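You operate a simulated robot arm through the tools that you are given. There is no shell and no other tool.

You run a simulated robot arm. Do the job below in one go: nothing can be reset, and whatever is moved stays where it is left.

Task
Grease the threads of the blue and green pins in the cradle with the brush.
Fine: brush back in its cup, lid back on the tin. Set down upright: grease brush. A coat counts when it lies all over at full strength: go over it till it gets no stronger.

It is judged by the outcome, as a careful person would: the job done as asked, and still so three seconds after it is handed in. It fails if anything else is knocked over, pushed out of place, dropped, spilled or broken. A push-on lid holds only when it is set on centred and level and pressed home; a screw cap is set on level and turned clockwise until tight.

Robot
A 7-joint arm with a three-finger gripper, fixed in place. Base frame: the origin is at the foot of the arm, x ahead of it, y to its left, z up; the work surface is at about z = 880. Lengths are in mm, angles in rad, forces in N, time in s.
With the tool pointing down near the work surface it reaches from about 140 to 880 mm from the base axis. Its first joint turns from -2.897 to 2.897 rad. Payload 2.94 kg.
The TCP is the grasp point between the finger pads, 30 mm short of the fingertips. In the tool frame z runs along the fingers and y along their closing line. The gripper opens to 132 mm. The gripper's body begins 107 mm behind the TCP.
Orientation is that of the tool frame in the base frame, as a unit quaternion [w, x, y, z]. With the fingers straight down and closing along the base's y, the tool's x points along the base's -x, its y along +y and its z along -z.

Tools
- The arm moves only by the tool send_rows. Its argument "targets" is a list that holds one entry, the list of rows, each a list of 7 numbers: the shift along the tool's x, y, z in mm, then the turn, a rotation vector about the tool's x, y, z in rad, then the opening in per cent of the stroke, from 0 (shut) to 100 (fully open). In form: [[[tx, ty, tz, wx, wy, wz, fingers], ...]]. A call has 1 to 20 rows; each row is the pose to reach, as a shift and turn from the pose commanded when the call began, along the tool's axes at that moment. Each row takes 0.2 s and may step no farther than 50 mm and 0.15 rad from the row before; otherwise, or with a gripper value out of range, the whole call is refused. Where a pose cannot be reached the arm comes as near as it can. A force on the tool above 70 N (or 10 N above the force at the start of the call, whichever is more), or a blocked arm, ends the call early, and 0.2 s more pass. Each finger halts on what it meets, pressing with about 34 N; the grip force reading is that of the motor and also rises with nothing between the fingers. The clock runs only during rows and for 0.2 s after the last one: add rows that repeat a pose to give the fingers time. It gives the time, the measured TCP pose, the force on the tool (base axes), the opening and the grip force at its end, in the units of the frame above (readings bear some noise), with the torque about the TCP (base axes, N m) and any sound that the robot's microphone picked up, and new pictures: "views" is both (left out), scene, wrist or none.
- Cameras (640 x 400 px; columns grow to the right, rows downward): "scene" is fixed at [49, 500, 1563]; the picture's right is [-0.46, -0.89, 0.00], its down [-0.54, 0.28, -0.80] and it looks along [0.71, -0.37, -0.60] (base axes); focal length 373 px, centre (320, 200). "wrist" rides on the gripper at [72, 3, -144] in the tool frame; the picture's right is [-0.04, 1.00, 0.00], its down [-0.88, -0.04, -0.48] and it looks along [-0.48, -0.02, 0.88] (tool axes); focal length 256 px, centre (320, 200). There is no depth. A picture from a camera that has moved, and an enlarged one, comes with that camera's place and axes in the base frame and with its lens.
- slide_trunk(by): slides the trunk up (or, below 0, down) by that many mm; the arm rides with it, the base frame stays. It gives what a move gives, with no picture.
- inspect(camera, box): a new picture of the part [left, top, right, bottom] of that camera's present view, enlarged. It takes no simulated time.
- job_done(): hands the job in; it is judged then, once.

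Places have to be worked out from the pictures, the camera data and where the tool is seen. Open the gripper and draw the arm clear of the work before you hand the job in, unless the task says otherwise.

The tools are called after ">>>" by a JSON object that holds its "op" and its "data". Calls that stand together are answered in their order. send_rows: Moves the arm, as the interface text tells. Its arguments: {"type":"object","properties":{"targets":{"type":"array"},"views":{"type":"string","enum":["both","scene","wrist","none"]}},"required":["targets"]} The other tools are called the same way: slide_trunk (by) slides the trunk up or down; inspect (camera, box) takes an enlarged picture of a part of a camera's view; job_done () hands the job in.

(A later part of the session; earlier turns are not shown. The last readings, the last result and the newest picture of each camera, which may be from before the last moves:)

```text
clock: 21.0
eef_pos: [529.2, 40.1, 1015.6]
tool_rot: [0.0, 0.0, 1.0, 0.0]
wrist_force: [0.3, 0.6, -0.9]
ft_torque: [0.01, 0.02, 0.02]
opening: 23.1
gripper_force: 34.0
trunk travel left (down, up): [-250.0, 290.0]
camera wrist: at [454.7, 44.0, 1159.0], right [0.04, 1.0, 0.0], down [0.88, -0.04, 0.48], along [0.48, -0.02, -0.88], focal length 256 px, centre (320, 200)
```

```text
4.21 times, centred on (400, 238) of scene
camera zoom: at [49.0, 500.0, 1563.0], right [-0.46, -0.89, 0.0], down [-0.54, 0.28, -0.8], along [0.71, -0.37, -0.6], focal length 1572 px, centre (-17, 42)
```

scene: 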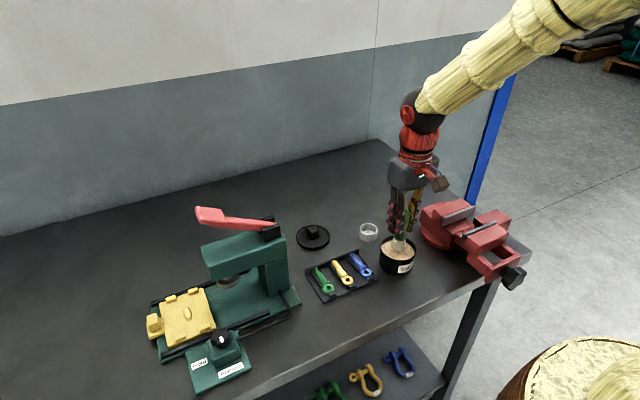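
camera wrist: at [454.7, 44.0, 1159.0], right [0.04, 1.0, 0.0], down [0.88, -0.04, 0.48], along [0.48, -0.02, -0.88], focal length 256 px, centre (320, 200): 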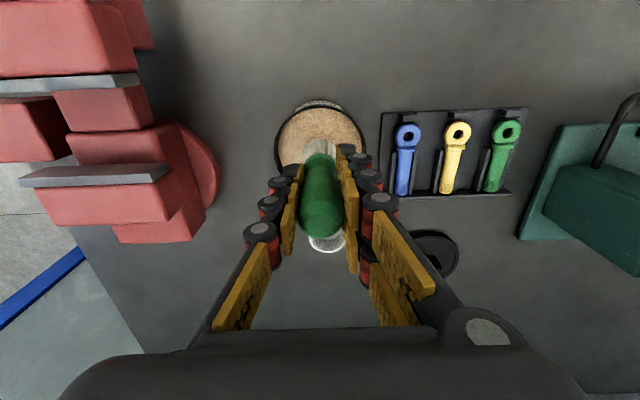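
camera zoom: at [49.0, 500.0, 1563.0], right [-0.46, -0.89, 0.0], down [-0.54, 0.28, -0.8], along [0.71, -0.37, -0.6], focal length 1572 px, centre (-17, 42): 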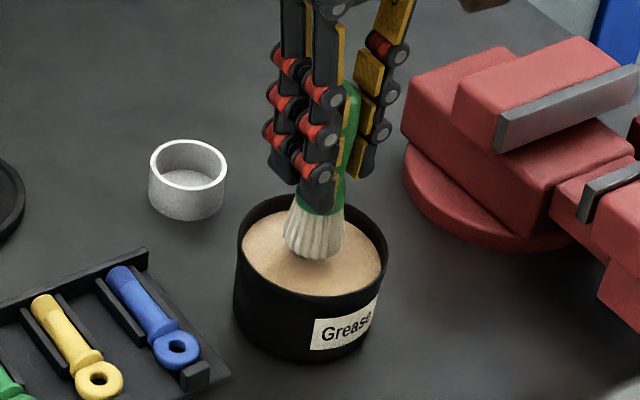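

The bristles hang above the grease near the tin's centre. I lower them ~8–10 mm into the grease and swirl a little.

>>> {"op": "send_rows", "data": {"targets": [[[0, 0, 6, 0, 0, 0, 5], [0, 0, 12, 0, 0, 0, 5], [0, 0, 17, 0, 0, 0, 5], [0, 0, 21, 0, 0, 0, 5], [0, 0, 21, 0, 0, 0, 5]]], "views": "both"}}

>>> {"op": "inspect", "data": {"camera": "scene", "box": [365, 190, 435, 285]}}

```text
clock: 22.2
eef_pos: [529.9, 42.2, 996.6]
tool_rot: [0.004, 0.0, 1.0, 0.0]
wrist_force: [2.1, -1.3, 32.7]
ft_torque: [-0.03, -0.34, -0.05]
opening: 23.5
gripper_force: 34.4
trunk travel left (down, up): [-250.0, 290.0]
camera wrist: at [455.5, 44.2, 1140.8], right [0.04, 1.0, 0.0], down [0.88, -0.04, 0.48], along [0.48, -0.02, -0.88], focal length 256 px, centre (320, 200)
```

scene: 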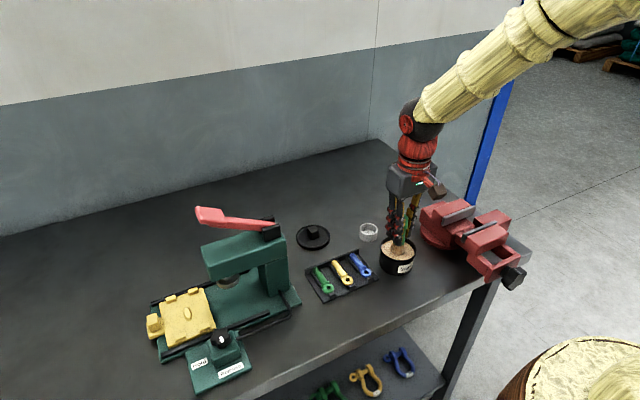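
wrist: 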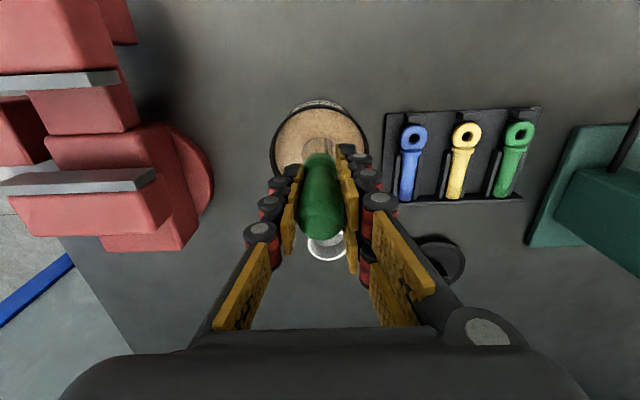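

```text
4.21 times, centred on (400, 238) of scene
camera zoom: at [49.0, 500.0, 1563.0], right [-0.46, -0.89, 0.0], down [-0.54, 0.28, -0.8], along [0.71, -0.37, -0.6], focal length 1572 px, centre (-17, 42)
```

zoom: 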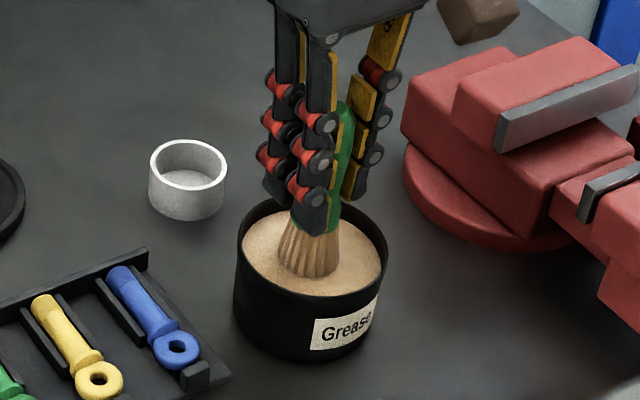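

The bristles are now grease-coloured; the grease pushes back like a firm surface (33 N), so I ease off and raise the brush to check it.

>>> {"op": "send_rows", "data": {"targets": [[[0, 0, -4, 0, 0, 0, 5], [0, 0, -10, 0, 0, 0, 5], [0, 0, -30, 0, 0, 0, 5], [0, 0, -55.4, 0, 0, 0, 5], [0, 0, -55.4, 0, 0, 0, 5]]], "views": "both"}}

>>> {"op": "inspect", "data": {"camera": "scene", "box": [365, 160, 435, 255]}}

>>> {"op": "inspect", "data": {"camera": "wrist", "box": [250, 80, 400, 250]}}

```text
clock: 23.4
eef_pos: [527.8, 41.7, 1052.6]
tool_rot: [-0.001, 0.0, 1.0, 0.0]
wrist_force: [-0.1, 0.0, -0.7]
ft_torque: [0.0, -0.01, 0.01]
opening: 23.0
gripper_force: 33.9
trunk travel left (down, up): [-250.0, 290.0]
camera wrist: at [454.6, 44.9, 1195.8], right [0.04, 1.0, 0.0], down [0.88, -0.04, 0.47], along [0.47, -0.02, -0.88], focal length 256 px, centre (320, 200)
```

scene: 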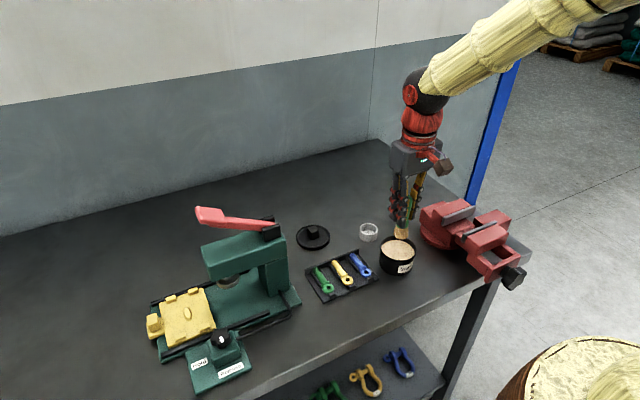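
wrist: 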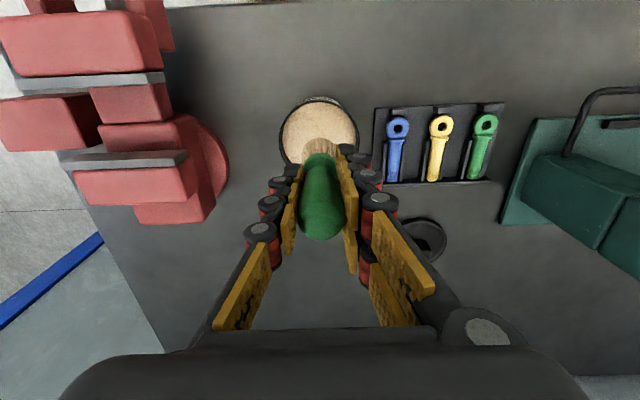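

```text
4.21 times, centred on (400, 208) of scene
camera zoom: at [49.0, 500.0, 1563.0], right [-0.46, -0.89, 0.0], down [-0.54, 0.28, -0.8], along [0.71, -0.37, -0.6], focal length 1572 px, centre (-17, 168)
```

zoom: 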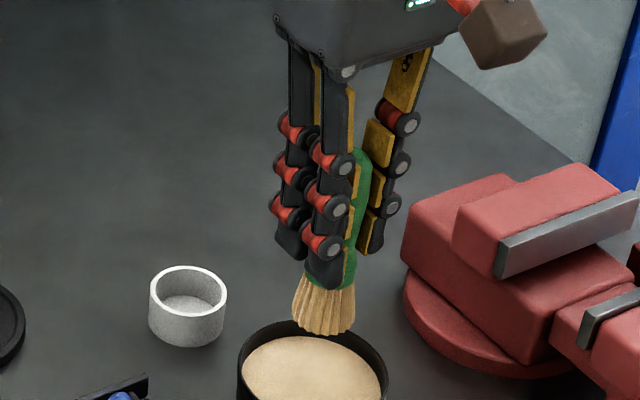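

```text
2.35 times, centred on (325, 165) of wrist
camera zoom: at [454.6, 44.9, 1195.8], right [0.04, 1.0, 0.0], down [0.88, -0.04, 0.47], along [0.47, -0.02, -0.88], focal length 602 px, centre (308, 282)
```

zoom: 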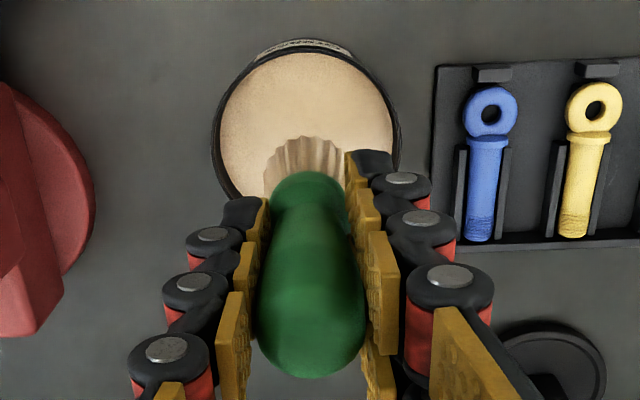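

Brush is loaded and still straight. The blue thread spans x≈580–596 at y≈133, so I move the brush above it (centre x≈584, kept clear of the cradle's back wall) and look.

>>> {"op": "send_rows", "data": {"targets": [[[-15, 25, 0, 0, 0, 0, 5], [-33, 55, 0, 0, 0, 0, 5], [-50, 84, 0, 0, 0, 0, 5], [-54.8, 92.7, 0, 0, 0, 0, 5], [-54.8, 92.7, 15, 0, 0, 0, 5], [-54.8, 92.7, 30, 0, 0, 0, 5], [-54.8, 92.7, 30, 0, 0, 0, 5]]], "views": "both"}}

>>> {"op": "inspect", "data": {"camera": "scene", "box": [310, 200, 400, 300]}}

>>> {"op": "inspect", "data": {"camera": "wrist", "box": [250, 60, 470, 220]}}

```text
clock: 25.0
eef_pos: [583.1, 133.3, 1021.4]
tool_rot: [0.0, 0.0, 1.0, 0.001]
wrist_force: [-0.6, 0.6, -1.0]
ft_torque: [-0.02, -0.03, 0.03]
opening: 23.0
gripper_force: 33.9
trunk travel left (down, up): [-250.0, 290.0]
camera wrist: at [510.3, 137.3, 1164.4], right [0.04, 1.0, 0.0], down [0.88, -0.04, 0.48], along [0.47, -0.02, -0.88], focal length 256 px, centre (320, 200)
```

scene: 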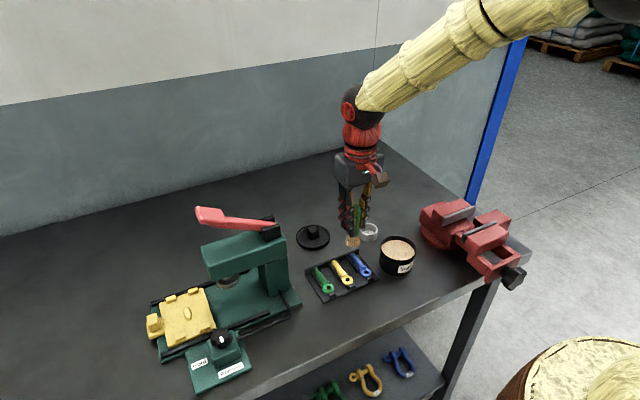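
wrist: 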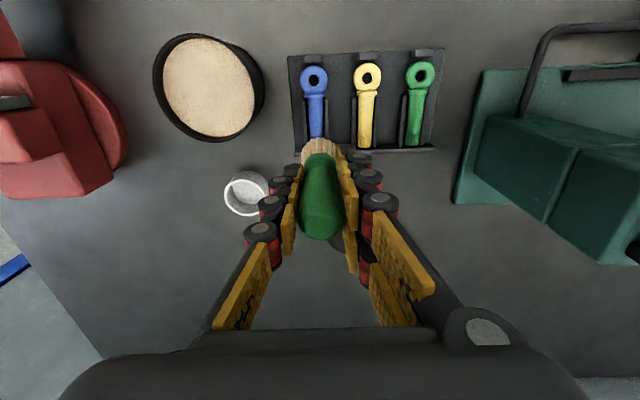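

```text
4.00 times, centred on (355, 250) of scene
camera zoom: at [49.0, 500.0, 1563.0], right [-0.46, -0.89, 0.0], down [-0.54, 0.28, -0.8], along [0.71, -0.37, -0.6], focal length 1493 px, centre (180, 0)
```

zoom: 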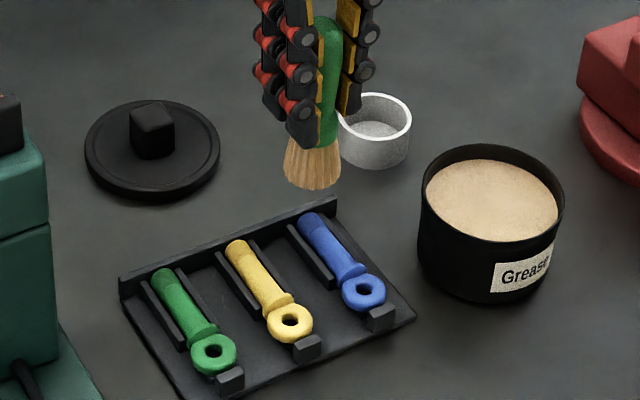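

```text
2.50 times, centred on (360, 140) of wrist
camera zoom: at [510.3, 137.3, 1164.4], right [0.04, 1.0, 0.0], down [0.88, -0.04, 0.48], along [0.47, -0.02, -0.88], focal length 640 px, centre (220, 350)
```

zoom: 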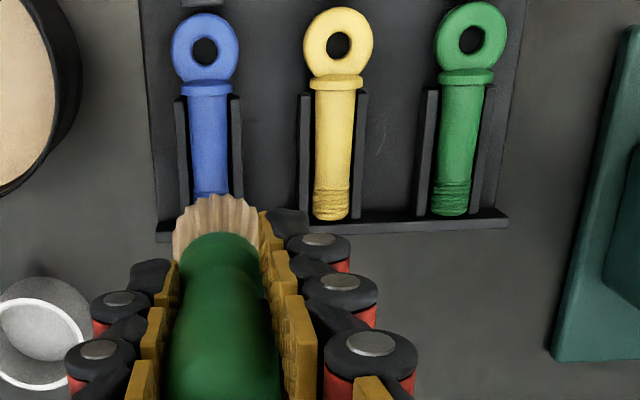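

Blue thread centre is about (587, 129.7), ~3.5 mm to the -y side of the brush; bristle tip is at z≈943. I shift over and come down to just above the thread.

>>> {"op": "send_rows", "data": {"targets": [[[0, -3.7, 0, 0, 0, 0, 5], [0, -3.7, 15, 0, 0, 0, 5], [0, -3.7, 30, 0, 0, 0, 5], [0, -3.7, 35, 0, 0, 0, 5], [0, -3.7, 35, 0, 0, 0, 5]]], "views": "both"}}

>>> {"op": "inspect", "data": {"camera": "scene", "box": [330, 225, 390, 290]}}

```text
clock: 26.2
eef_pos: [582.7, 130.1, 984.9]
tool_rot: [0.0, 0.0, 1.0, 0.0]
wrist_force: [0.4, -0.4, -1.1]
ft_torque: [-0.02, -0.03, -0.02]
opening: 23.1
gripper_force: 33.7
trunk travel left (down, up): [-250.0, 290.0]
camera wrist: at [509.5, 133.6, 1128.8], right [0.04, 1.0, 0.0], down [0.88, -0.04, 0.48], along [0.47, -0.02, -0.88], focal length 256 px, centre (320, 200)
```

scene: 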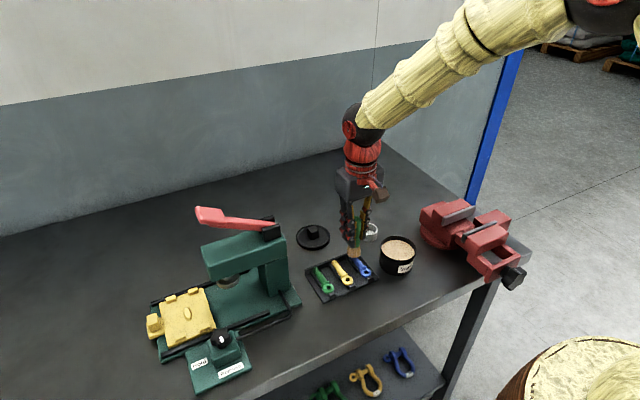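
wrist: 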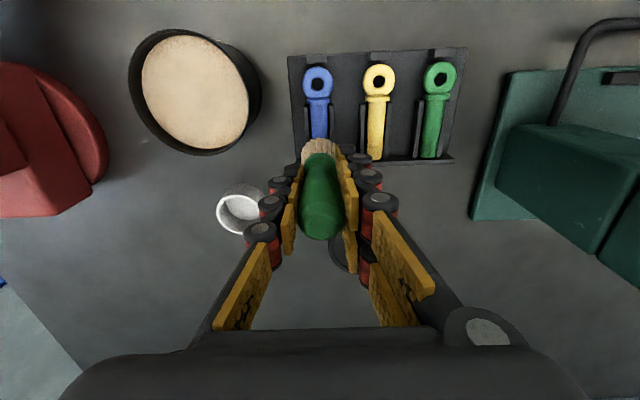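

```text
6.15 times, centred on (360, 258) of scene
camera zoom: at [49.0, 500.0, 1563.0], right [-0.46, -0.89, 0.0], down [-0.54, 0.28, -0.8], along [0.71, -0.37, -0.6], focal length 2297 px, centre (74, -154)
```

zoom: 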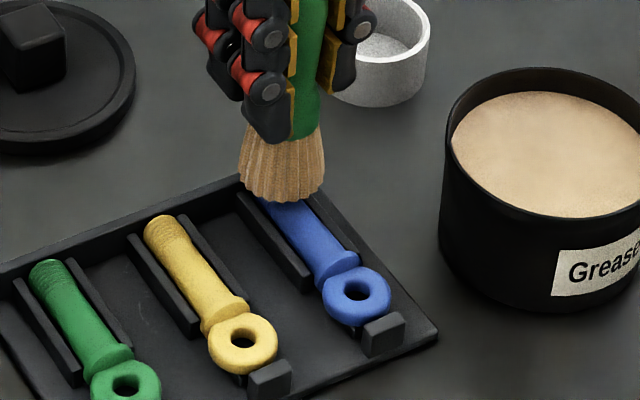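

The tip hovers just over the blue thread. I step down gently to find contact.

>>> {"op": "send_rows", "data": {"targets": [[[0, 0, 2, 0, 0, 0, 5], [0, 0, 4, 0, 0, 0, 5], [0, 0, 5, 0, 0, 0, 5]]], "views": "none"}}

>>> {"op": "inspect", "data": {"camera": "scene", "box": [330, 225, 390, 290]}}

```text
clock: 27.0
eef_pos: [582.7, 129.4, 979.5]
tool_rot: [0.0, -0.001, 1.0, 0.0]
wrist_force: [-0.4, 0.2, -0.7]
ft_torque: [-0.01, -0.02, 0.01]
opening: 23.2
gripper_force: 34.0
trunk travel left (down, up): [-250.0, 290.0]
```

```text
6.15 times, centred on (360, 258) of scene
camera zoom: at [49.0, 500.0, 1563.0], right [-0.46, -0.89, 0.0], down [-0.54, 0.28, -0.8], along [0.71, -0.37, -0.6], focal length 2297 px, centre (74, -154)
```

zoom: 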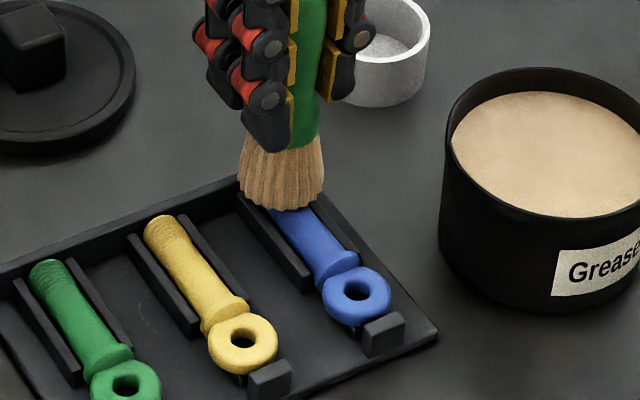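

>>> {"op": "send_rows", "data": {"targets": [[[0, 0, 1, 0, 0, 0, 5], [0, 0, 2, 0, 0, 0, 5], [0, 0, 3, 0, 0, 0, 5]]], "views": "none"}}

```text
clock: 27.8
eef_pos: [583.2, 130.4, 977.3]
tool_rot: [0.001, 0.0, 1.0, 0.0]
wrist_force: [-0.4, -0.8, 4.9]
ft_torque: [-0.01, 0.02, 0.0]
opening: 22.9
gripper_force: 33.8
trunk travel left (down, up): [-250.0, 290.0]
```

Light contact (~6 N) at TCP z≈977. I stroke across and along the thread gently, then lift to check the coat.

>>> {"op": "send_rows", "data": {"targets": [[[0, 3, 0, 0, 0, 0, 5], [0, 6, 0, 0, 0, 0, 5], [0, 3, 0, 0, 0, 0, 5], [0, 0, 0, 0, 0, 0, 5], [0, -3, 0, 0, 0, 0, 5], [0, -6, 0, 0, 0, 0, 5], [0, -3, 0, 0, 0, 0, 5], [0, 0, 0, 0, 0, 0, 5], [-3, 0, 0, 0, 0, 0, 5], [-3, 4, 0, 0, 0, 0, 5], [-3, 0, 0, 0, 0, 0, 5], [-3, -4, 0, 0, 0, 0, 5], [-3, 0, 0, 0, 0, 0, 5], [0, 0, 0, 0, 0, 0, 5]]], "views": "none"}}

>>> {"op": "inspect", "data": {"camera": "scene", "box": [330, 225, 390, 290]}}

```text
clock: 30.8
eef_pos: [583.0, 129.9, 977.2]
tool_rot: [0.0, 0.0, 1.0, 0.0]
wrist_force: [-0.7, -0.8, 0.9]
ft_torque: [-0.01, 0.02, -0.02]
opening: 22.9
gripper_force: 33.9
trunk travel left (down, up): [-250.0, 290.0]
```

```text
6.15 times, centred on (360, 258) of scene
camera zoom: at [49.0, 500.0, 1563.0], right [-0.46, -0.89, 0.0], down [-0.54, 0.28, -0.8], along [0.71, -0.37, -0.6], focal length 2297 px, centre (74, -154)
```

zoom: 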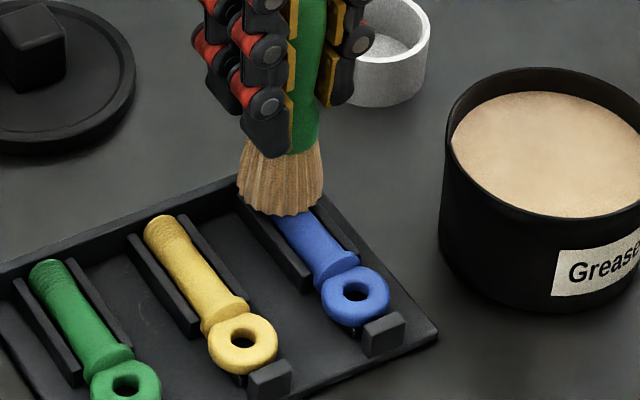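

>>> {"op": "send_rows", "data": {"targets": [[[0, 0, -10, 0, 0, 0, 5], [0, 0, -30, 0, 0, 0, 5], [0, 0, -50, 0, 0, 0, 5], [0, 0, -50, 0, 0, 0, 5]]], "views": "none"}}

>>> {"op": "inspect", "data": {"camera": "scene", "box": [330, 230, 380, 285]}}

>>> {"op": "inspect", "data": {"camera": "wrist", "box": [270, 60, 400, 180]}}

```text
clock: 31.8
eef_pos: [583.5, 130.0, 1028.4]
tool_rot: [0.0, 0.0, 1.0, 0.0]
wrist_force: [-0.3, 0.2, -1.9]
ft_torque: [-0.02, 0.0, -0.02]
opening: 23.0
gripper_force: 34.0
trunk travel left (down, up): [-250.0, 290.0]
```

```text
7.27 times, centred on (355, 258) of scene
camera zoom: at [49.0, 500.0, 1563.0], right [-0.46, -0.89, 0.0], down [-0.54, 0.28, -0.8], along [0.71, -0.37, -0.6], focal length 2715 px, centre (66, -218)
```

zoom: 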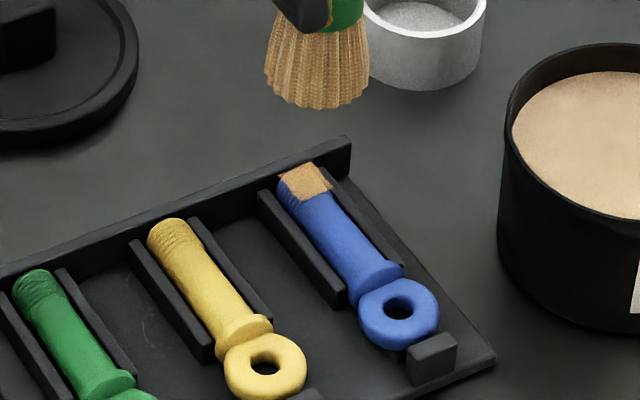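

```text
3.33 times, centred on (335, 120) of wrist
camera zoom: at [510.5, 133.4, 1170.7], right [0.04, 1.0, 0.0], down [0.88, -0.04, 0.48], along [0.47, -0.02, -0.88], focal length 853 px, centre (270, 467)
```

zoom: 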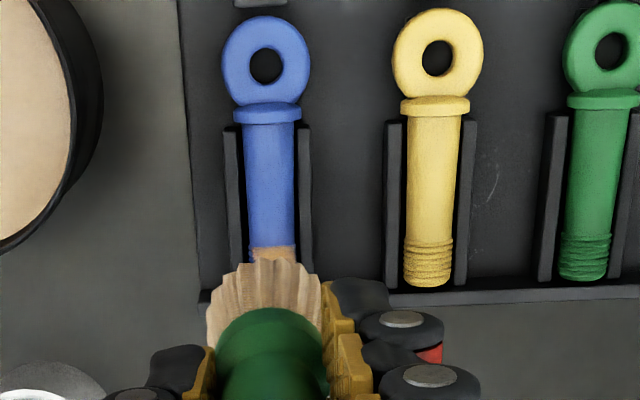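

A coat appears on the blue thread's top. I zoom in to see its coverage.

>>> {"op": "inspect", "data": {"camera": "scene", "box": [345, 248, 365, 264]}}

>>> {"op": "inspect", "data": {"camera": "scene", "box": [325, 253, 350, 275]}}

```text
16.00 times, centred on (355, 256) of scene
camera zoom: at [49.0, 500.0, 1563.0], right [-0.46, -0.89, 0.0], down [-0.54, 0.28, -0.8], along [0.71, -0.37, -0.6], focal length 5973 px, centre (-240, -696)
```

zoom: 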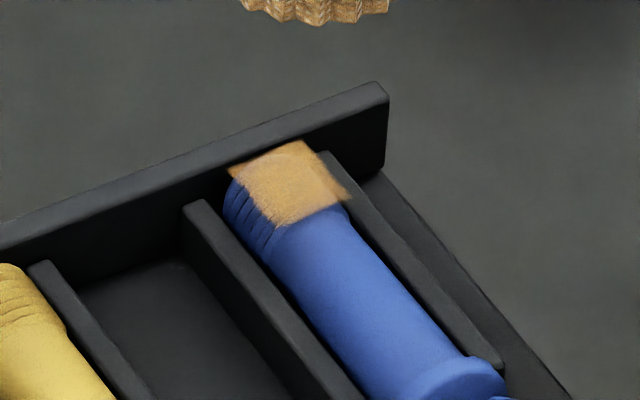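

```text
16.00 times, centred on (338, 264) of scene
camera zoom: at [49.0, 500.0, 1563.0], right [-0.46, -0.89, 0.0], down [-0.54, 0.28, -0.8], along [0.71, -0.37, -0.6], focal length 5973 px, centre (40, -824)
```

zoom: 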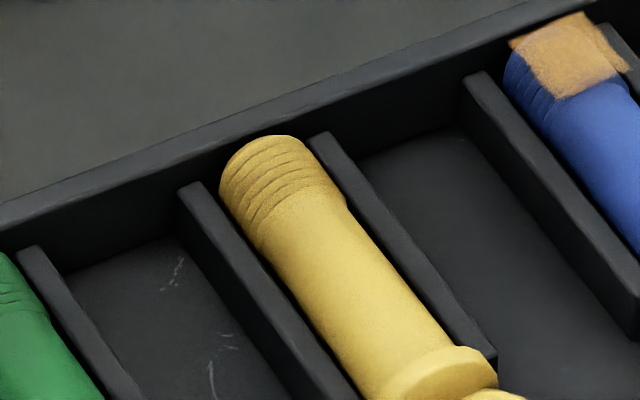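

The coat patch seems slightly offset to one side. I move the arm +x 55 mm so the wrist camera sees the blue thread unobstructed.

>>> {"op": "send_rows", "data": {"targets": [[[-20, 0, 0, 0, 0, 0, 5], [-40, 0, 0, 0, 0, 0, 5], [-55, 0, 0, 0, 0, 0, 5], [-55, 0, 0, 0, 0, 0, 5]]], "views": "both"}}

>>> {"op": "inspect", "data": {"camera": "wrist", "box": [280, 40, 380, 130]}}

>>> {"op": "inspect", "data": {"camera": "wrist", "box": [305, 75, 345, 105]}}

```text
clock: 32.8
eef_pos: [639.1, 130.2, 1026.8]
tool_rot: [0.0, 0.0, 1.0, 0.0]
wrist_force: [0.1, 0.0, -1.0]
ft_torque: [0.01, 0.0, 0.01]
opening: 23.0
gripper_force: 34.5
trunk travel left (down, up): [-250.0, 290.0]
camera wrist: at [565.7, 133.1, 1170.6], right [0.04, 1.0, 0.0], down [0.88, -0.04, 0.48], along [0.48, -0.02, -0.88], focal length 256 px, centre (320, 200)
```

scene: 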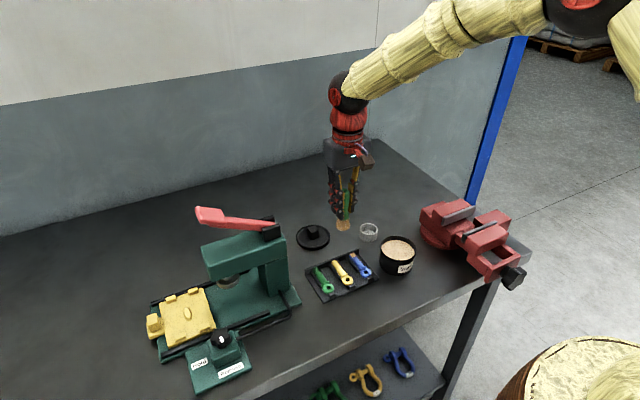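
wrist: 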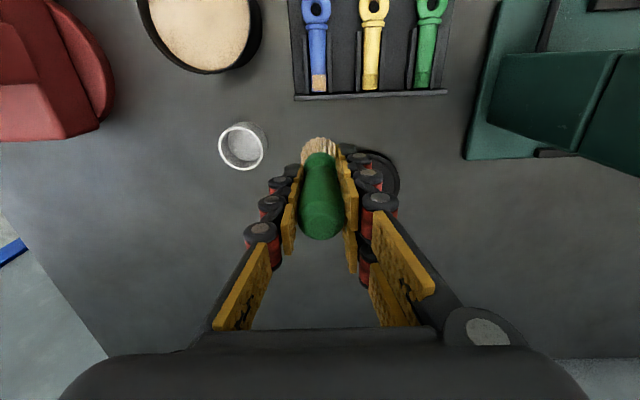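

```text
4.44 times, centred on (330, 85) of wrist
camera zoom: at [565.7, 133.1, 1170.6], right [0.04, 1.0, 0.0], down [0.88, -0.04, 0.48], along [0.48, -0.02, -0.88], focal length 1138 px, centre (276, 711)
```

zoom: 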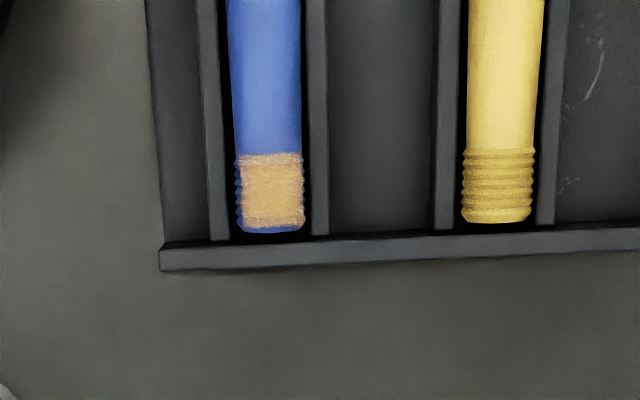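

```text
13.33 times, centred on (325, 90) of wrist
camera zoom: at [565.7, 133.1, 1170.6], right [0.04, 1.0, 0.0], down [0.88, -0.04, 0.48], along [0.48, -0.02, -0.88], focal length 3413 px, centre (253, 1667)
```

zoom: 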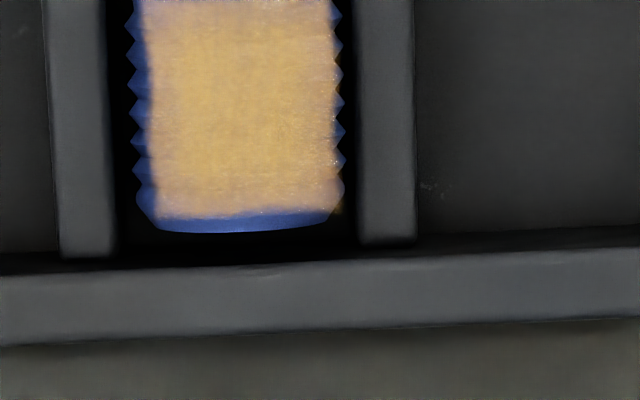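

From above, the coat patch (~14×14 mm, x≈577–592) is all covered but looks paler at the edges, and the pin is ~1.2 mm to +y of my brush line. I go back for a second pass, centred better.

>>> {"op": "send_rows", "data": {"targets": [[[20, 1.2, 0, 0, 0, 0, 5], [40, 1.2, 0, 0, 0, 0, 5], [54, 1.2, 0, 0, 0, 0, 5], [54, 1.2, 20, 0, 0, 0, 5], [54, 1.2, 40, 0, 0, 0, 5], [54, 1.2, 48, 0, 0, 0, 5], [54, 1.2, 50.5, 0, 0, 0, 5], [54, 1.2, 50.5, 0, 0, 0, 5]]], "views": "none"}}

```text
clock: 34.6
eef_pos: [585.0, 131.2, 976.2]
tool_rot: [0.0, 0.0, 1.0, -0.001]
wrist_force: [0.6, -0.1, 1.2]
ft_torque: [0.0, -0.08, 0.0]
opening: 22.7
gripper_force: 33.8
trunk travel left (down, up): [-250.0, 290.0]
```

>>> {"op": "send_rows", "data": {"targets": [[[0, 0, 1, 0, 0, 0, 5], [0, 3, 1, 0, 0, 0, 5], [0, 6, 1, 0, 0, 0, 5], [0, 3, 1, 0, 0, 0, 5], [0, 0, 1, 0, 0, 0, 5], [0, -3, 1, 0, 0, 0, 5], [0, -6, 1, 0, 0, 0, 5], [0, -3, 1, 0, 0, 0, 5], [0, 0, 1, 0, 0, 0, 5], [3, 0, 1, 0, 0, 0, 5], [3, 4, 1, 0, 0, 0, 5], [3, 0, 1, 0, 0, 0, 5], [3, -4, 1, 0, 0, 0, 5], [0, -4, 1, 0, 0, 0, 5], [-3, -4, 1, 0, 0, 0, 5], [-3, 0, 1, 0, 0, 0, 5], [-3, 4, 1, 0, 0, 0, 5], [-3, 0, 1, 0, 0, 0, 5], [0, 0, 1, 0, 0, 0, 5]]], "views": "none"}}

```text
clock: 38.6
eef_pos: [585.2, 130.9, 977.1]
tool_rot: [0.001, -0.001, 1.0, 0.001]
wrist_force: [3.1, 0.8, 8.8]
ft_torque: [-0.01, -0.33, -0.01]
opening: 23.0
gripper_force: 34.1
trunk travel left (down, up): [-250.0, 290.0]
```

>>> {"op": "send_rows", "data": {"targets": [[[0, 0, -10, 0, 0, 0, 5], [0, 0, -30, 0, 0, 0, 5], [0, 0, -50.5, 0, 0, 0, 5], [-20, -1.2, -50.5, 0, 0, 0, 5], [-40, -1.2, -50.5, 0, 0, 0, 5], [-54, -1.2, -50.5, 0, 0, 0, 5], [-54, -1.2, -50.5, 0, 0, 0, 5]]], "views": "none"}}

>>> {"op": "inspect", "data": {"camera": "wrist", "box": [280, 40, 380, 130]}}

>>> {"op": "inspect", "data": {"camera": "wrist", "box": [300, 65, 340, 95]}}

>>> {"op": "inspect", "data": {"camera": "scene", "box": [345, 248, 365, 264]}}

```text
clock: 40.2
eef_pos: [640.4, 129.9, 1026.4]
tool_rot: [0.0, 0.0, 1.0, 0.0]
wrist_force: [-1.0, -0.3, -0.7]
ft_torque: [-0.01, 0.01, 0.02]
opening: 22.8
gripper_force: 34.5
trunk travel left (down, up): [-250.0, 290.0]
```

```text
4.44 times, centred on (330, 85) of wrist
camera zoom: at [566.4, 133.1, 1169.4], right [0.04, 1.0, 0.0], down [0.88, -0.04, 0.48], along [0.48, -0.02, -0.88], focal length 1138 px, centre (276, 711)
```

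zoom: 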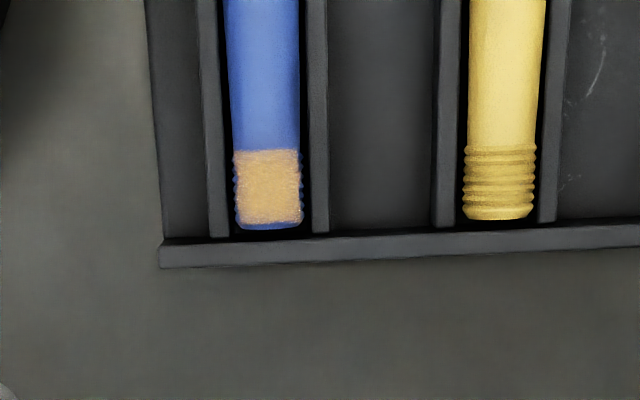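

```text
13.33 times, centred on (320, 80) of wrist
camera zoom: at [566.4, 133.1, 1169.4], right [0.04, 1.0, 0.0], down [0.88, -0.04, 0.48], along [0.48, -0.02, -0.88], focal length 3413 px, centre (320, 1800)
```

zoom: 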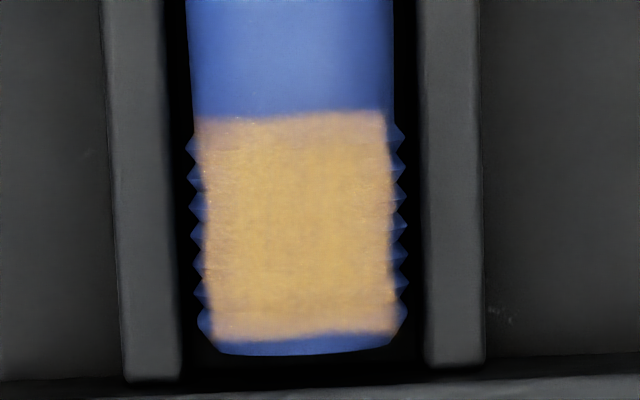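

```text
16.00 times, centred on (355, 256) of scene
camera zoom: at [49.0, 500.0, 1563.0], right [-0.46, -0.89, 0.0], down [-0.54, 0.28, -0.8], along [0.71, -0.37, -0.6], focal length 5973 px, centre (-240, -696)
```

zoom: 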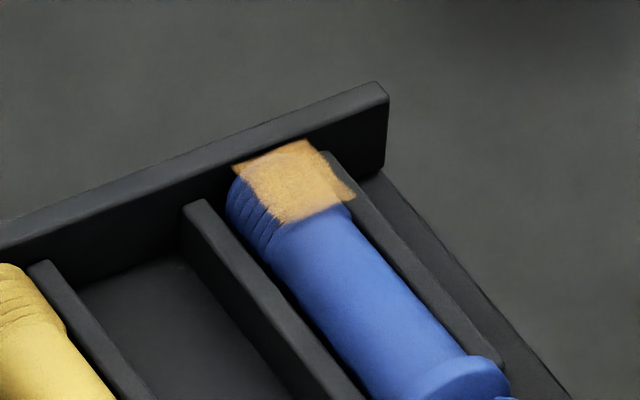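

The second pass looks more even. I re-dip the brush in the grease with lighter pressure, and swirl a bit.

>>> {"op": "send_rows", "data": {"targets": [[[5, -4, -23, 0, 0, 0, 5], [38, -30, -23, 0, 0, 0, 5], [71, -57, -23, 0, 0, 0, 5], [100, -80, -23, 0, 0, 0, 5], [109.8, -89, -23, 0, 0, 0, 5], [109.8, -89, 0, 0, 0, 0, 5], [109.8, -89, 20, 0, 0, 0, 5], [109.8, -89, 26, 0, 0, 0, 5], [109.8, -89, 26, 0, 0, 0, 5]]], "views": "none"}}

```text
clock: 42.2
eef_pos: [527.2, 41.2, 998.4]
tool_rot: [-0.001, 0.0, 1.0, 0.0]
wrist_force: [-0.2, -0.6, -0.2]
ft_torque: [-0.02, 0.0, 0.0]
opening: 23.0
gripper_force: 34.0
trunk travel left (down, up): [-250.0, 290.0]
```

>>> {"op": "send_rows", "data": {"targets": [[[0, 0, 1.5, 0, 0, 0, 5], [0, 0, 3, 0, 0, 0, 5], [3, 0, 3, 0, 0, 0, 5], [0, 3, 3, 0, 0, 0, 5], [-3, 0, 3, 0, 0, 0, 5], [0, -3, 3, 0, 0, 0, 5], [0, 0, 3, 0, 0, 0, 5]]], "views": "none"}}

>>> {"op": "inspect", "data": {"camera": "scene", "box": [365, 200, 435, 285]}}

```text
clock: 43.8
eef_pos: [528.2, 42.3, 997.5]
tool_rot: [0.0, 0.0, 1.0, 0.0]
wrist_force: [0.1, 0.7, -0.9]
ft_torque: [0.0, 0.02, 0.0]
opening: 22.7
gripper_force: 34.1
trunk travel left (down, up): [-250.0, 290.0]
```

```text
4.71 times, centred on (400, 242) of scene
camera zoom: at [49.0, 500.0, 1563.0], right [-0.46, -0.89, 0.0], down [-0.54, 0.28, -0.8], along [0.71, -0.37, -0.6], focal length 1757 px, centre (-56, 0)
```

zoom: 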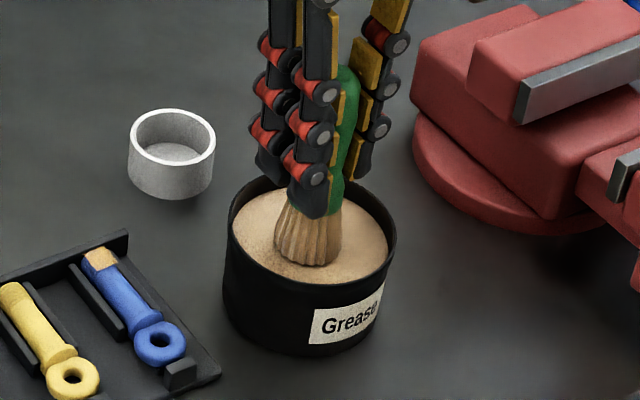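

The tip is at the grease surface with little force; I press in 2 mm more so it takes up grease for sure.

>>> {"op": "send_rows", "data": {"targets": [[[0, 0, 1, 0, 0, 0, 5], [0, 0, 2, 0, 0, 0, 5], [0, 0, 2.5, 0, 0, 0, 5]]], "views": "none"}}

```text
clock: 44.6
eef_pos: [529.0, 40.8, 996.2]
tool_rot: [0.002, 0.0, 1.0, 0.0]
wrist_force: [-4.7, 2.1, 17.1]
ft_torque: [0.03, 0.11, 0.03]
opening: 22.9
gripper_force: 33.8
trunk travel left (down, up): [-250.0, 290.0]
```

Firm contact with the grease (17 N). Now back to the blue thread for a third pass.

>>> {"op": "send_rows", "data": {"targets": [[[0, 0, -10, 0, 0, 0, 5], [0, 0, -30, 0, 0, 0, 5], [0, 0, -50, 0, 0, 0, 5], [-18, 30, -50, 0, 0, 0, 5], [-37, 60, -50, 0, 0, 0, 5], [-55.8, 90.2, -50, 0, 0, 0, 5], [-55.8, 90.2, -30, 0, 0, 0, 5], [-55.8, 90.2, -5, 0, 0, 0, 5], [-55.8, 90.2, 12, 0, 0, 0, 5], [-55.8, 90.2, 18, 0, 0, 0, 5], [-55.8, 90.2, 18, 0, 0, 0, 5]]], "views": "none"}}

```text
clock: 47.0
eef_pos: [584.5, 130.1, 975.6]
tool_rot: [0.001, 0.0, 1.0, 0.0]
wrist_force: [-0.2, -0.2, 5.6]
ft_torque: [-0.03, -0.06, -0.02]
opening: 22.8
gripper_force: 33.6
trunk travel left (down, up): [-250.0, 290.0]
```

Contact at ~6.5 N. I stroke over the whole patch again, then lift and look from the same viewpoint.

>>> {"op": "send_rows", "data": {"targets": [[[0, 3, 0, 0, 0, 0, 5], [0, 6, 0, 0, 0, 0, 5], [0, 3, 0, 0, 0, 0, 5], [0, 0, 0, 0, 0, 0, 5], [0, -3, 0, 0, 0, 0, 5], [0, -6, 0, 0, 0, 0, 5], [0, -3, 0, 0, 0, 0, 5], [0, 0, 0, 0, 0, 0, 5], [3, 0, 0, 0, 0, 0, 5], [3, 4, 0, 0, 0, 0, 5], [3, 0, 0, 0, 0, 0, 5], [3, -4, 0, 0, 0, 0, 5], [0, -4, 0, 0, 0, 0, 5], [-3, -4, 0, 0, 0, 0, 5], [-3, 0, 0, 0, 0, 0, 5], [-3, 4, 0, 0, 0, 0, 5], [-3, 0, 0, 0, 0, 0, 5], [0, 0, 0, 0, 0, 0, 5]]], "views": "none"}}

>>> {"op": "send_rows", "data": {"targets": [[[0, 0, -10, 0, 0, 0, 5], [0, 0, -30, 0, 0, 0, 5], [0, 0, -49.5, 0, 0, 0, 5], [-20, -1.2, -49.5, 0, 0, 0, 5], [-40, -1.2, -49.5, 0, 0, 0, 5], [-54, -1.2, -49.5, 0, 0, 0, 5], [-54, -1.2, -49.5, 0, 0, 0, 5]]], "views": "none"}}

>>> {"op": "inspect", "data": {"camera": "wrist", "box": [280, 40, 380, 130]}}

>>> {"op": "inspect", "data": {"camera": "wrist", "box": [300, 65, 340, 95]}}

>>> {"op": "inspect", "data": {"camera": "scene", "box": [345, 248, 365, 264]}}

```text
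clock: 50.8
eef_pos: [584.1, 130.2, 975.9]
tool_rot: [0.0, 0.001, 1.0, -0.001]
wrist_force: [-1.0, -0.2, 1.4]
ft_torque: [0.02, 0.03, -0.03]
opening: 22.7
gripper_force: 34.5
trunk travel left (down, up): [-250.0, 290.0]
```

```text
clock: 52.4
eef_pos: [637.7, 128.9, 1026.0]
tool_rot: [0.001, 0.0, 1.0, 0.0]
wrist_force: [0.0, 1.0, -0.8]
ft_torque: [0.0, 0.01, -0.01]
opening: 22.8
gripper_force: 33.7
trunk travel left (down, up): [-250.0, 290.0]
```

```text
4.44 times, centred on (330, 85) of wrist
camera zoom: at [564.7, 134.3, 1170.0], right [0.04, 1.0, 0.0], down [0.88, -0.04, 0.48], along [0.47, -0.02, -0.88], focal length 1138 px, centre (276, 711)
```

zoom: 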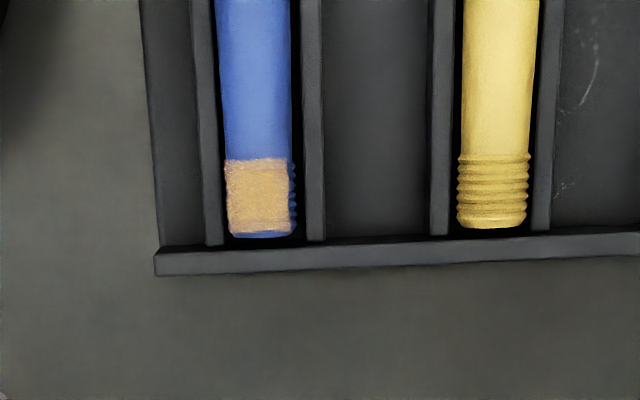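

```text
13.33 times, centred on (320, 80) of wrist
camera zoom: at [564.7, 134.3, 1170.0], right [0.04, 1.0, 0.0], down [0.88, -0.04, 0.48], along [0.47, -0.02, -0.88], focal length 3413 px, centre (320, 1800)
```

zoom: 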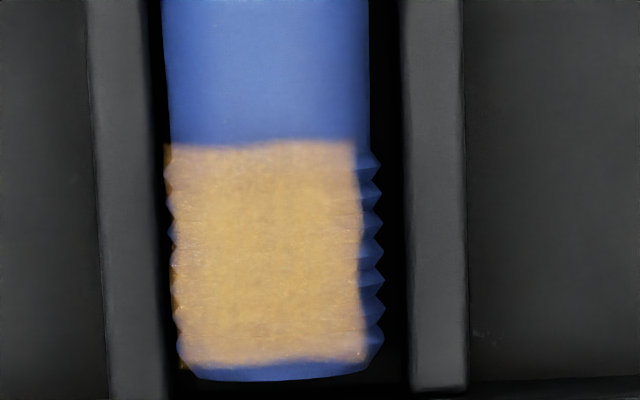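

```text
16.00 times, centred on (355, 256) of scene
camera zoom: at [49.0, 500.0, 1563.0], right [-0.46, -0.89, 0.0], down [-0.54, 0.28, -0.8], along [0.71, -0.37, -0.6], focal length 5973 px, centre (-240, -696)
```

zoom: 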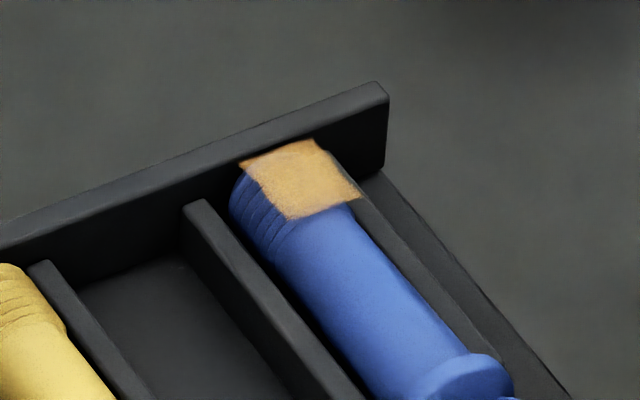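

The coat looks even now, though the pin rolled very slightly toward -y. I make another pass with one-way +y strokes (lifting between) to confirm it gets no stronger and to roll it back level.

>>> {"op": "send_rows", "data": {"targets": [[[20, -3.8, 0, 0, 0, 0, 5], [40, -3.8, 0, 0, 0, 0, 5], [54, -3.8, 0, 0, 0, 0, 5], [54, -3.8, 20, 0, 0, 0, 5], [54, -3.8, 40, 0, 0, 0, 5], [54, -3.8, 50.5, 0, 0, 0, 5], [54, -0.8, 50.5, 0, 0, 0, 5], [54, 2.2, 50.5, 0, 0, 0, 5], [54, 6.2, 50.5, 0, 0, 0, 5], [54, 6.2, 43, 0, 0, 0, 5], [57, -3.8, 43, 0, 0, 0, 5], [57, -3.8, 50.5, 0, 0, 0, 5], [57, -0.8, 50.5, 0, 0, 0, 5], [57, 2.2, 50.5, 0, 0, 0, 5], [57, 6.2, 50.5, 0, 0, 0, 5], [57, 6.2, 43, 0, 0, 0, 5], [51, -3.8, 43, 0, 0, 0, 5], [51, -3.8, 50.5, 0, 0, 0, 5], [51, 1.2, 50.5, 0, 0, 0, 5], [51, 6.2, 50.5, 0, 0, 0, 5]]], "views": "none"}}

>>> {"op": "send_rows", "data": {"targets": [[[0, 0, -10, 0, 0, 0, 5], [0, -3, -30, 0, 0, 0, 5], [0, -6.2, -50.5, 0, 0, 0, 5], [-20, -6.2, -50.5, 0, 0, 0, 5], [-40, -6.2, -50.5, 0, 0, 0, 5], [-51, -6.2, -50.5, 0, 0, 0, 5], [-51, -6.2, -50.5, 0, 0, 0, 5]]], "views": "both"}}

>>> {"op": "inspect", "data": {"camera": "wrist", "box": [280, 40, 380, 130]}}

>>> {"op": "inspect", "data": {"camera": "wrist", "box": [300, 65, 340, 95]}}

>>> {"op": "inspect", "data": {"camera": "scene", "box": [345, 248, 365, 264]}}

```text
clock: 56.6
eef_pos: [587.1, 136.0, 976.4]
tool_rot: [0.0, 0.0, 1.0, 0.001]
wrist_force: [-0.7, 0.4, 1.7]
ft_torque: [-0.03, -0.01, 0.01]
opening: 22.8
gripper_force: 34.0
trunk travel left (down, up): [-250.0, 290.0]
```

```text
clock: 58.2
eef_pos: [638.7, 129.3, 1026.0]
tool_rot: [0.001, 0.0, 1.0, 0.0]
wrist_force: [-0.5, 0.9, -0.7]
ft_torque: [0.0, 0.01, 0.01]
opening: 22.8
gripper_force: 33.5
trunk travel left (down, up): [-250.0, 290.0]
camera wrist: at [566.0, 133.2, 1169.8], right [0.04, 1.0, 0.0], down [0.88, -0.04, 0.48], along [0.48, -0.02, -0.88], focal length 256 px, centre (320, 200)
```

scene: 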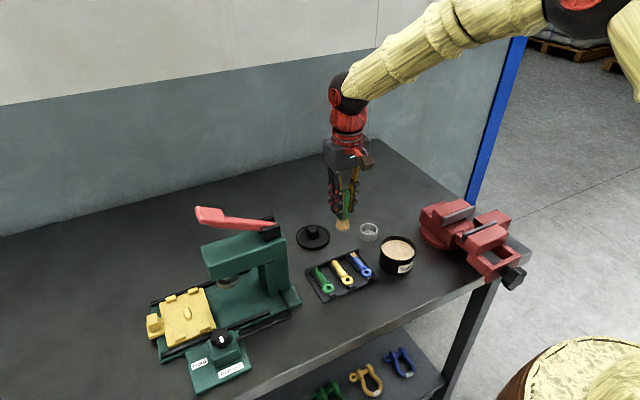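
wrist: 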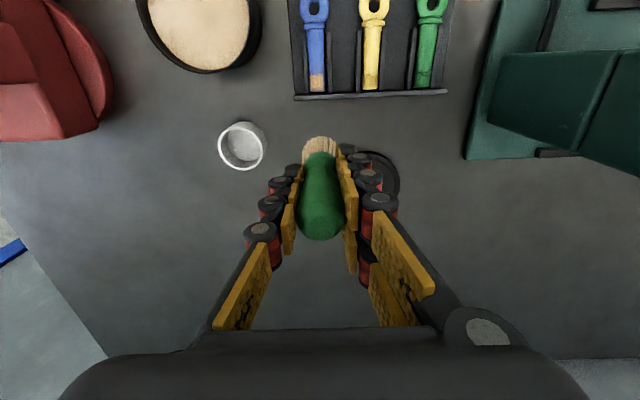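

```text
4.44 times, centred on (330, 85) of wrist
camera zoom: at [566.0, 133.2, 1169.8], right [0.04, 1.0, 0.0], down [0.88, -0.04, 0.48], along [0.48, -0.02, -0.88], focal length 1138 px, centre (276, 711)
```

zoom: 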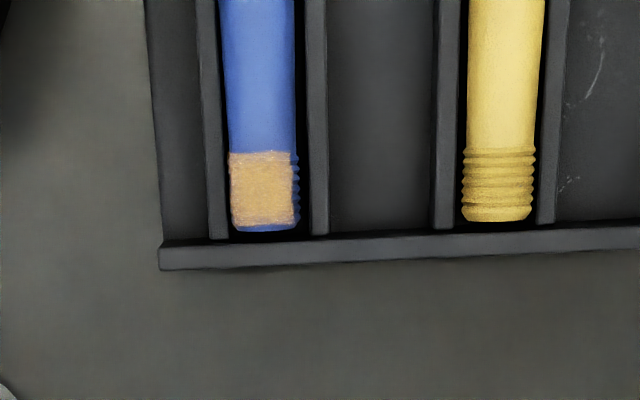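

```text
13.33 times, centred on (320, 80) of wrist
camera zoom: at [566.0, 133.2, 1169.8], right [0.04, 1.0, 0.0], down [0.88, -0.04, 0.48], along [0.48, -0.02, -0.88], focal length 3413 px, centre (320, 1800)
```

zoom: 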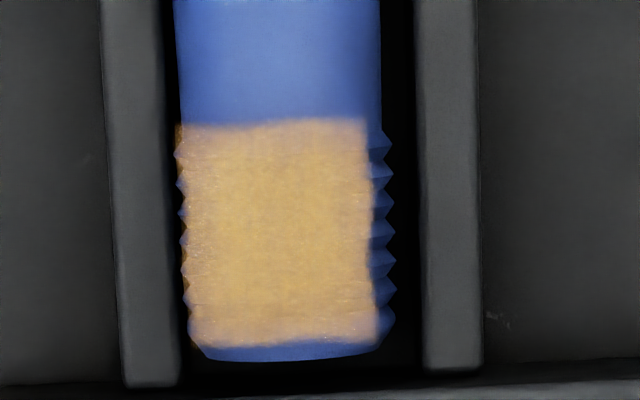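

```text
16.00 times, centred on (355, 256) of scene
camera zoom: at [49.0, 500.0, 1563.0], right [-0.46, -0.89, 0.0], down [-0.54, 0.28, -0.8], along [0.71, -0.37, -0.6], focal length 5973 px, centre (-240, -696)
```

zoom: 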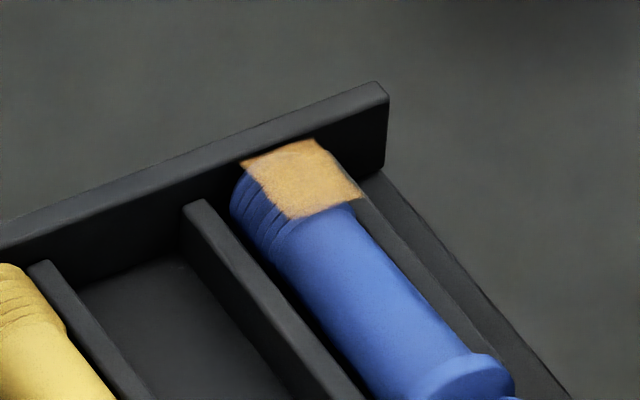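

Coat unchanged in extent and evenly strong. Now I reload the brush for the green pin (same dip depth, 17 N contact earlier).

>>> {"op": "send_rows", "data": {"targets": [[[5, -4, -23, 0, 0, 0, 5], [38, -30, -23, 0, 0, 0, 5], [71, -57, -23, 0, 0, 0, 5], [100, -80, -23, 0, 0, 0, 5], [109.8, -89, -23, 0, 0, 0, 5], [109.8, -89, 0, 0, 0, 0, 5], [109.8, -89, 20, 0, 0, 0, 5], [109.8, -89, 28, 0, 0, 0, 5], [109.8, -89, 30, 0, 0, 0, 5], [109.8, -89, 31.5, 0, 0, 0, 5], [109.8, -89, 31.5, 0, 0, 0, 5]]], "views": "none"}}

>>> {"op": "inspect", "data": {"camera": "scene", "box": [365, 200, 435, 285]}}

```text
clock: 60.6
eef_pos: [527.9, 41.3, 996.3]
tool_rot: [0.002, 0.0, 1.0, 0.001]
wrist_force: [-1.9, 1.2, 16.6]
ft_torque: [-0.1, -0.05, 0.04]
opening: 22.7
gripper_force: 34.1
trunk travel left (down, up): [-250.0, 290.0]
```

```text
4.71 times, centred on (400, 242) of scene
camera zoom: at [49.0, 500.0, 1563.0], right [-0.46, -0.89, 0.0], down [-0.54, 0.28, -0.8], along [0.71, -0.37, -0.6], focal length 1757 px, centre (-56, 0)
```

zoom: 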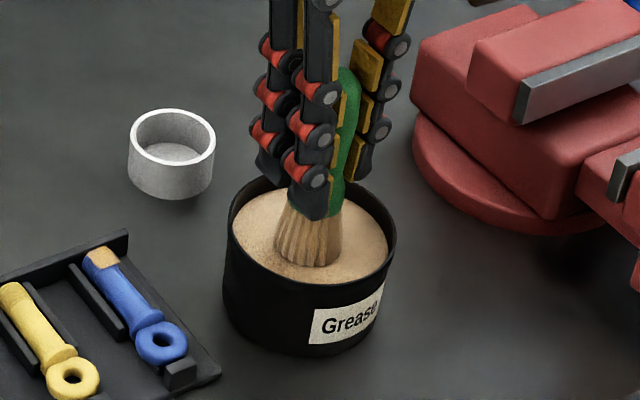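

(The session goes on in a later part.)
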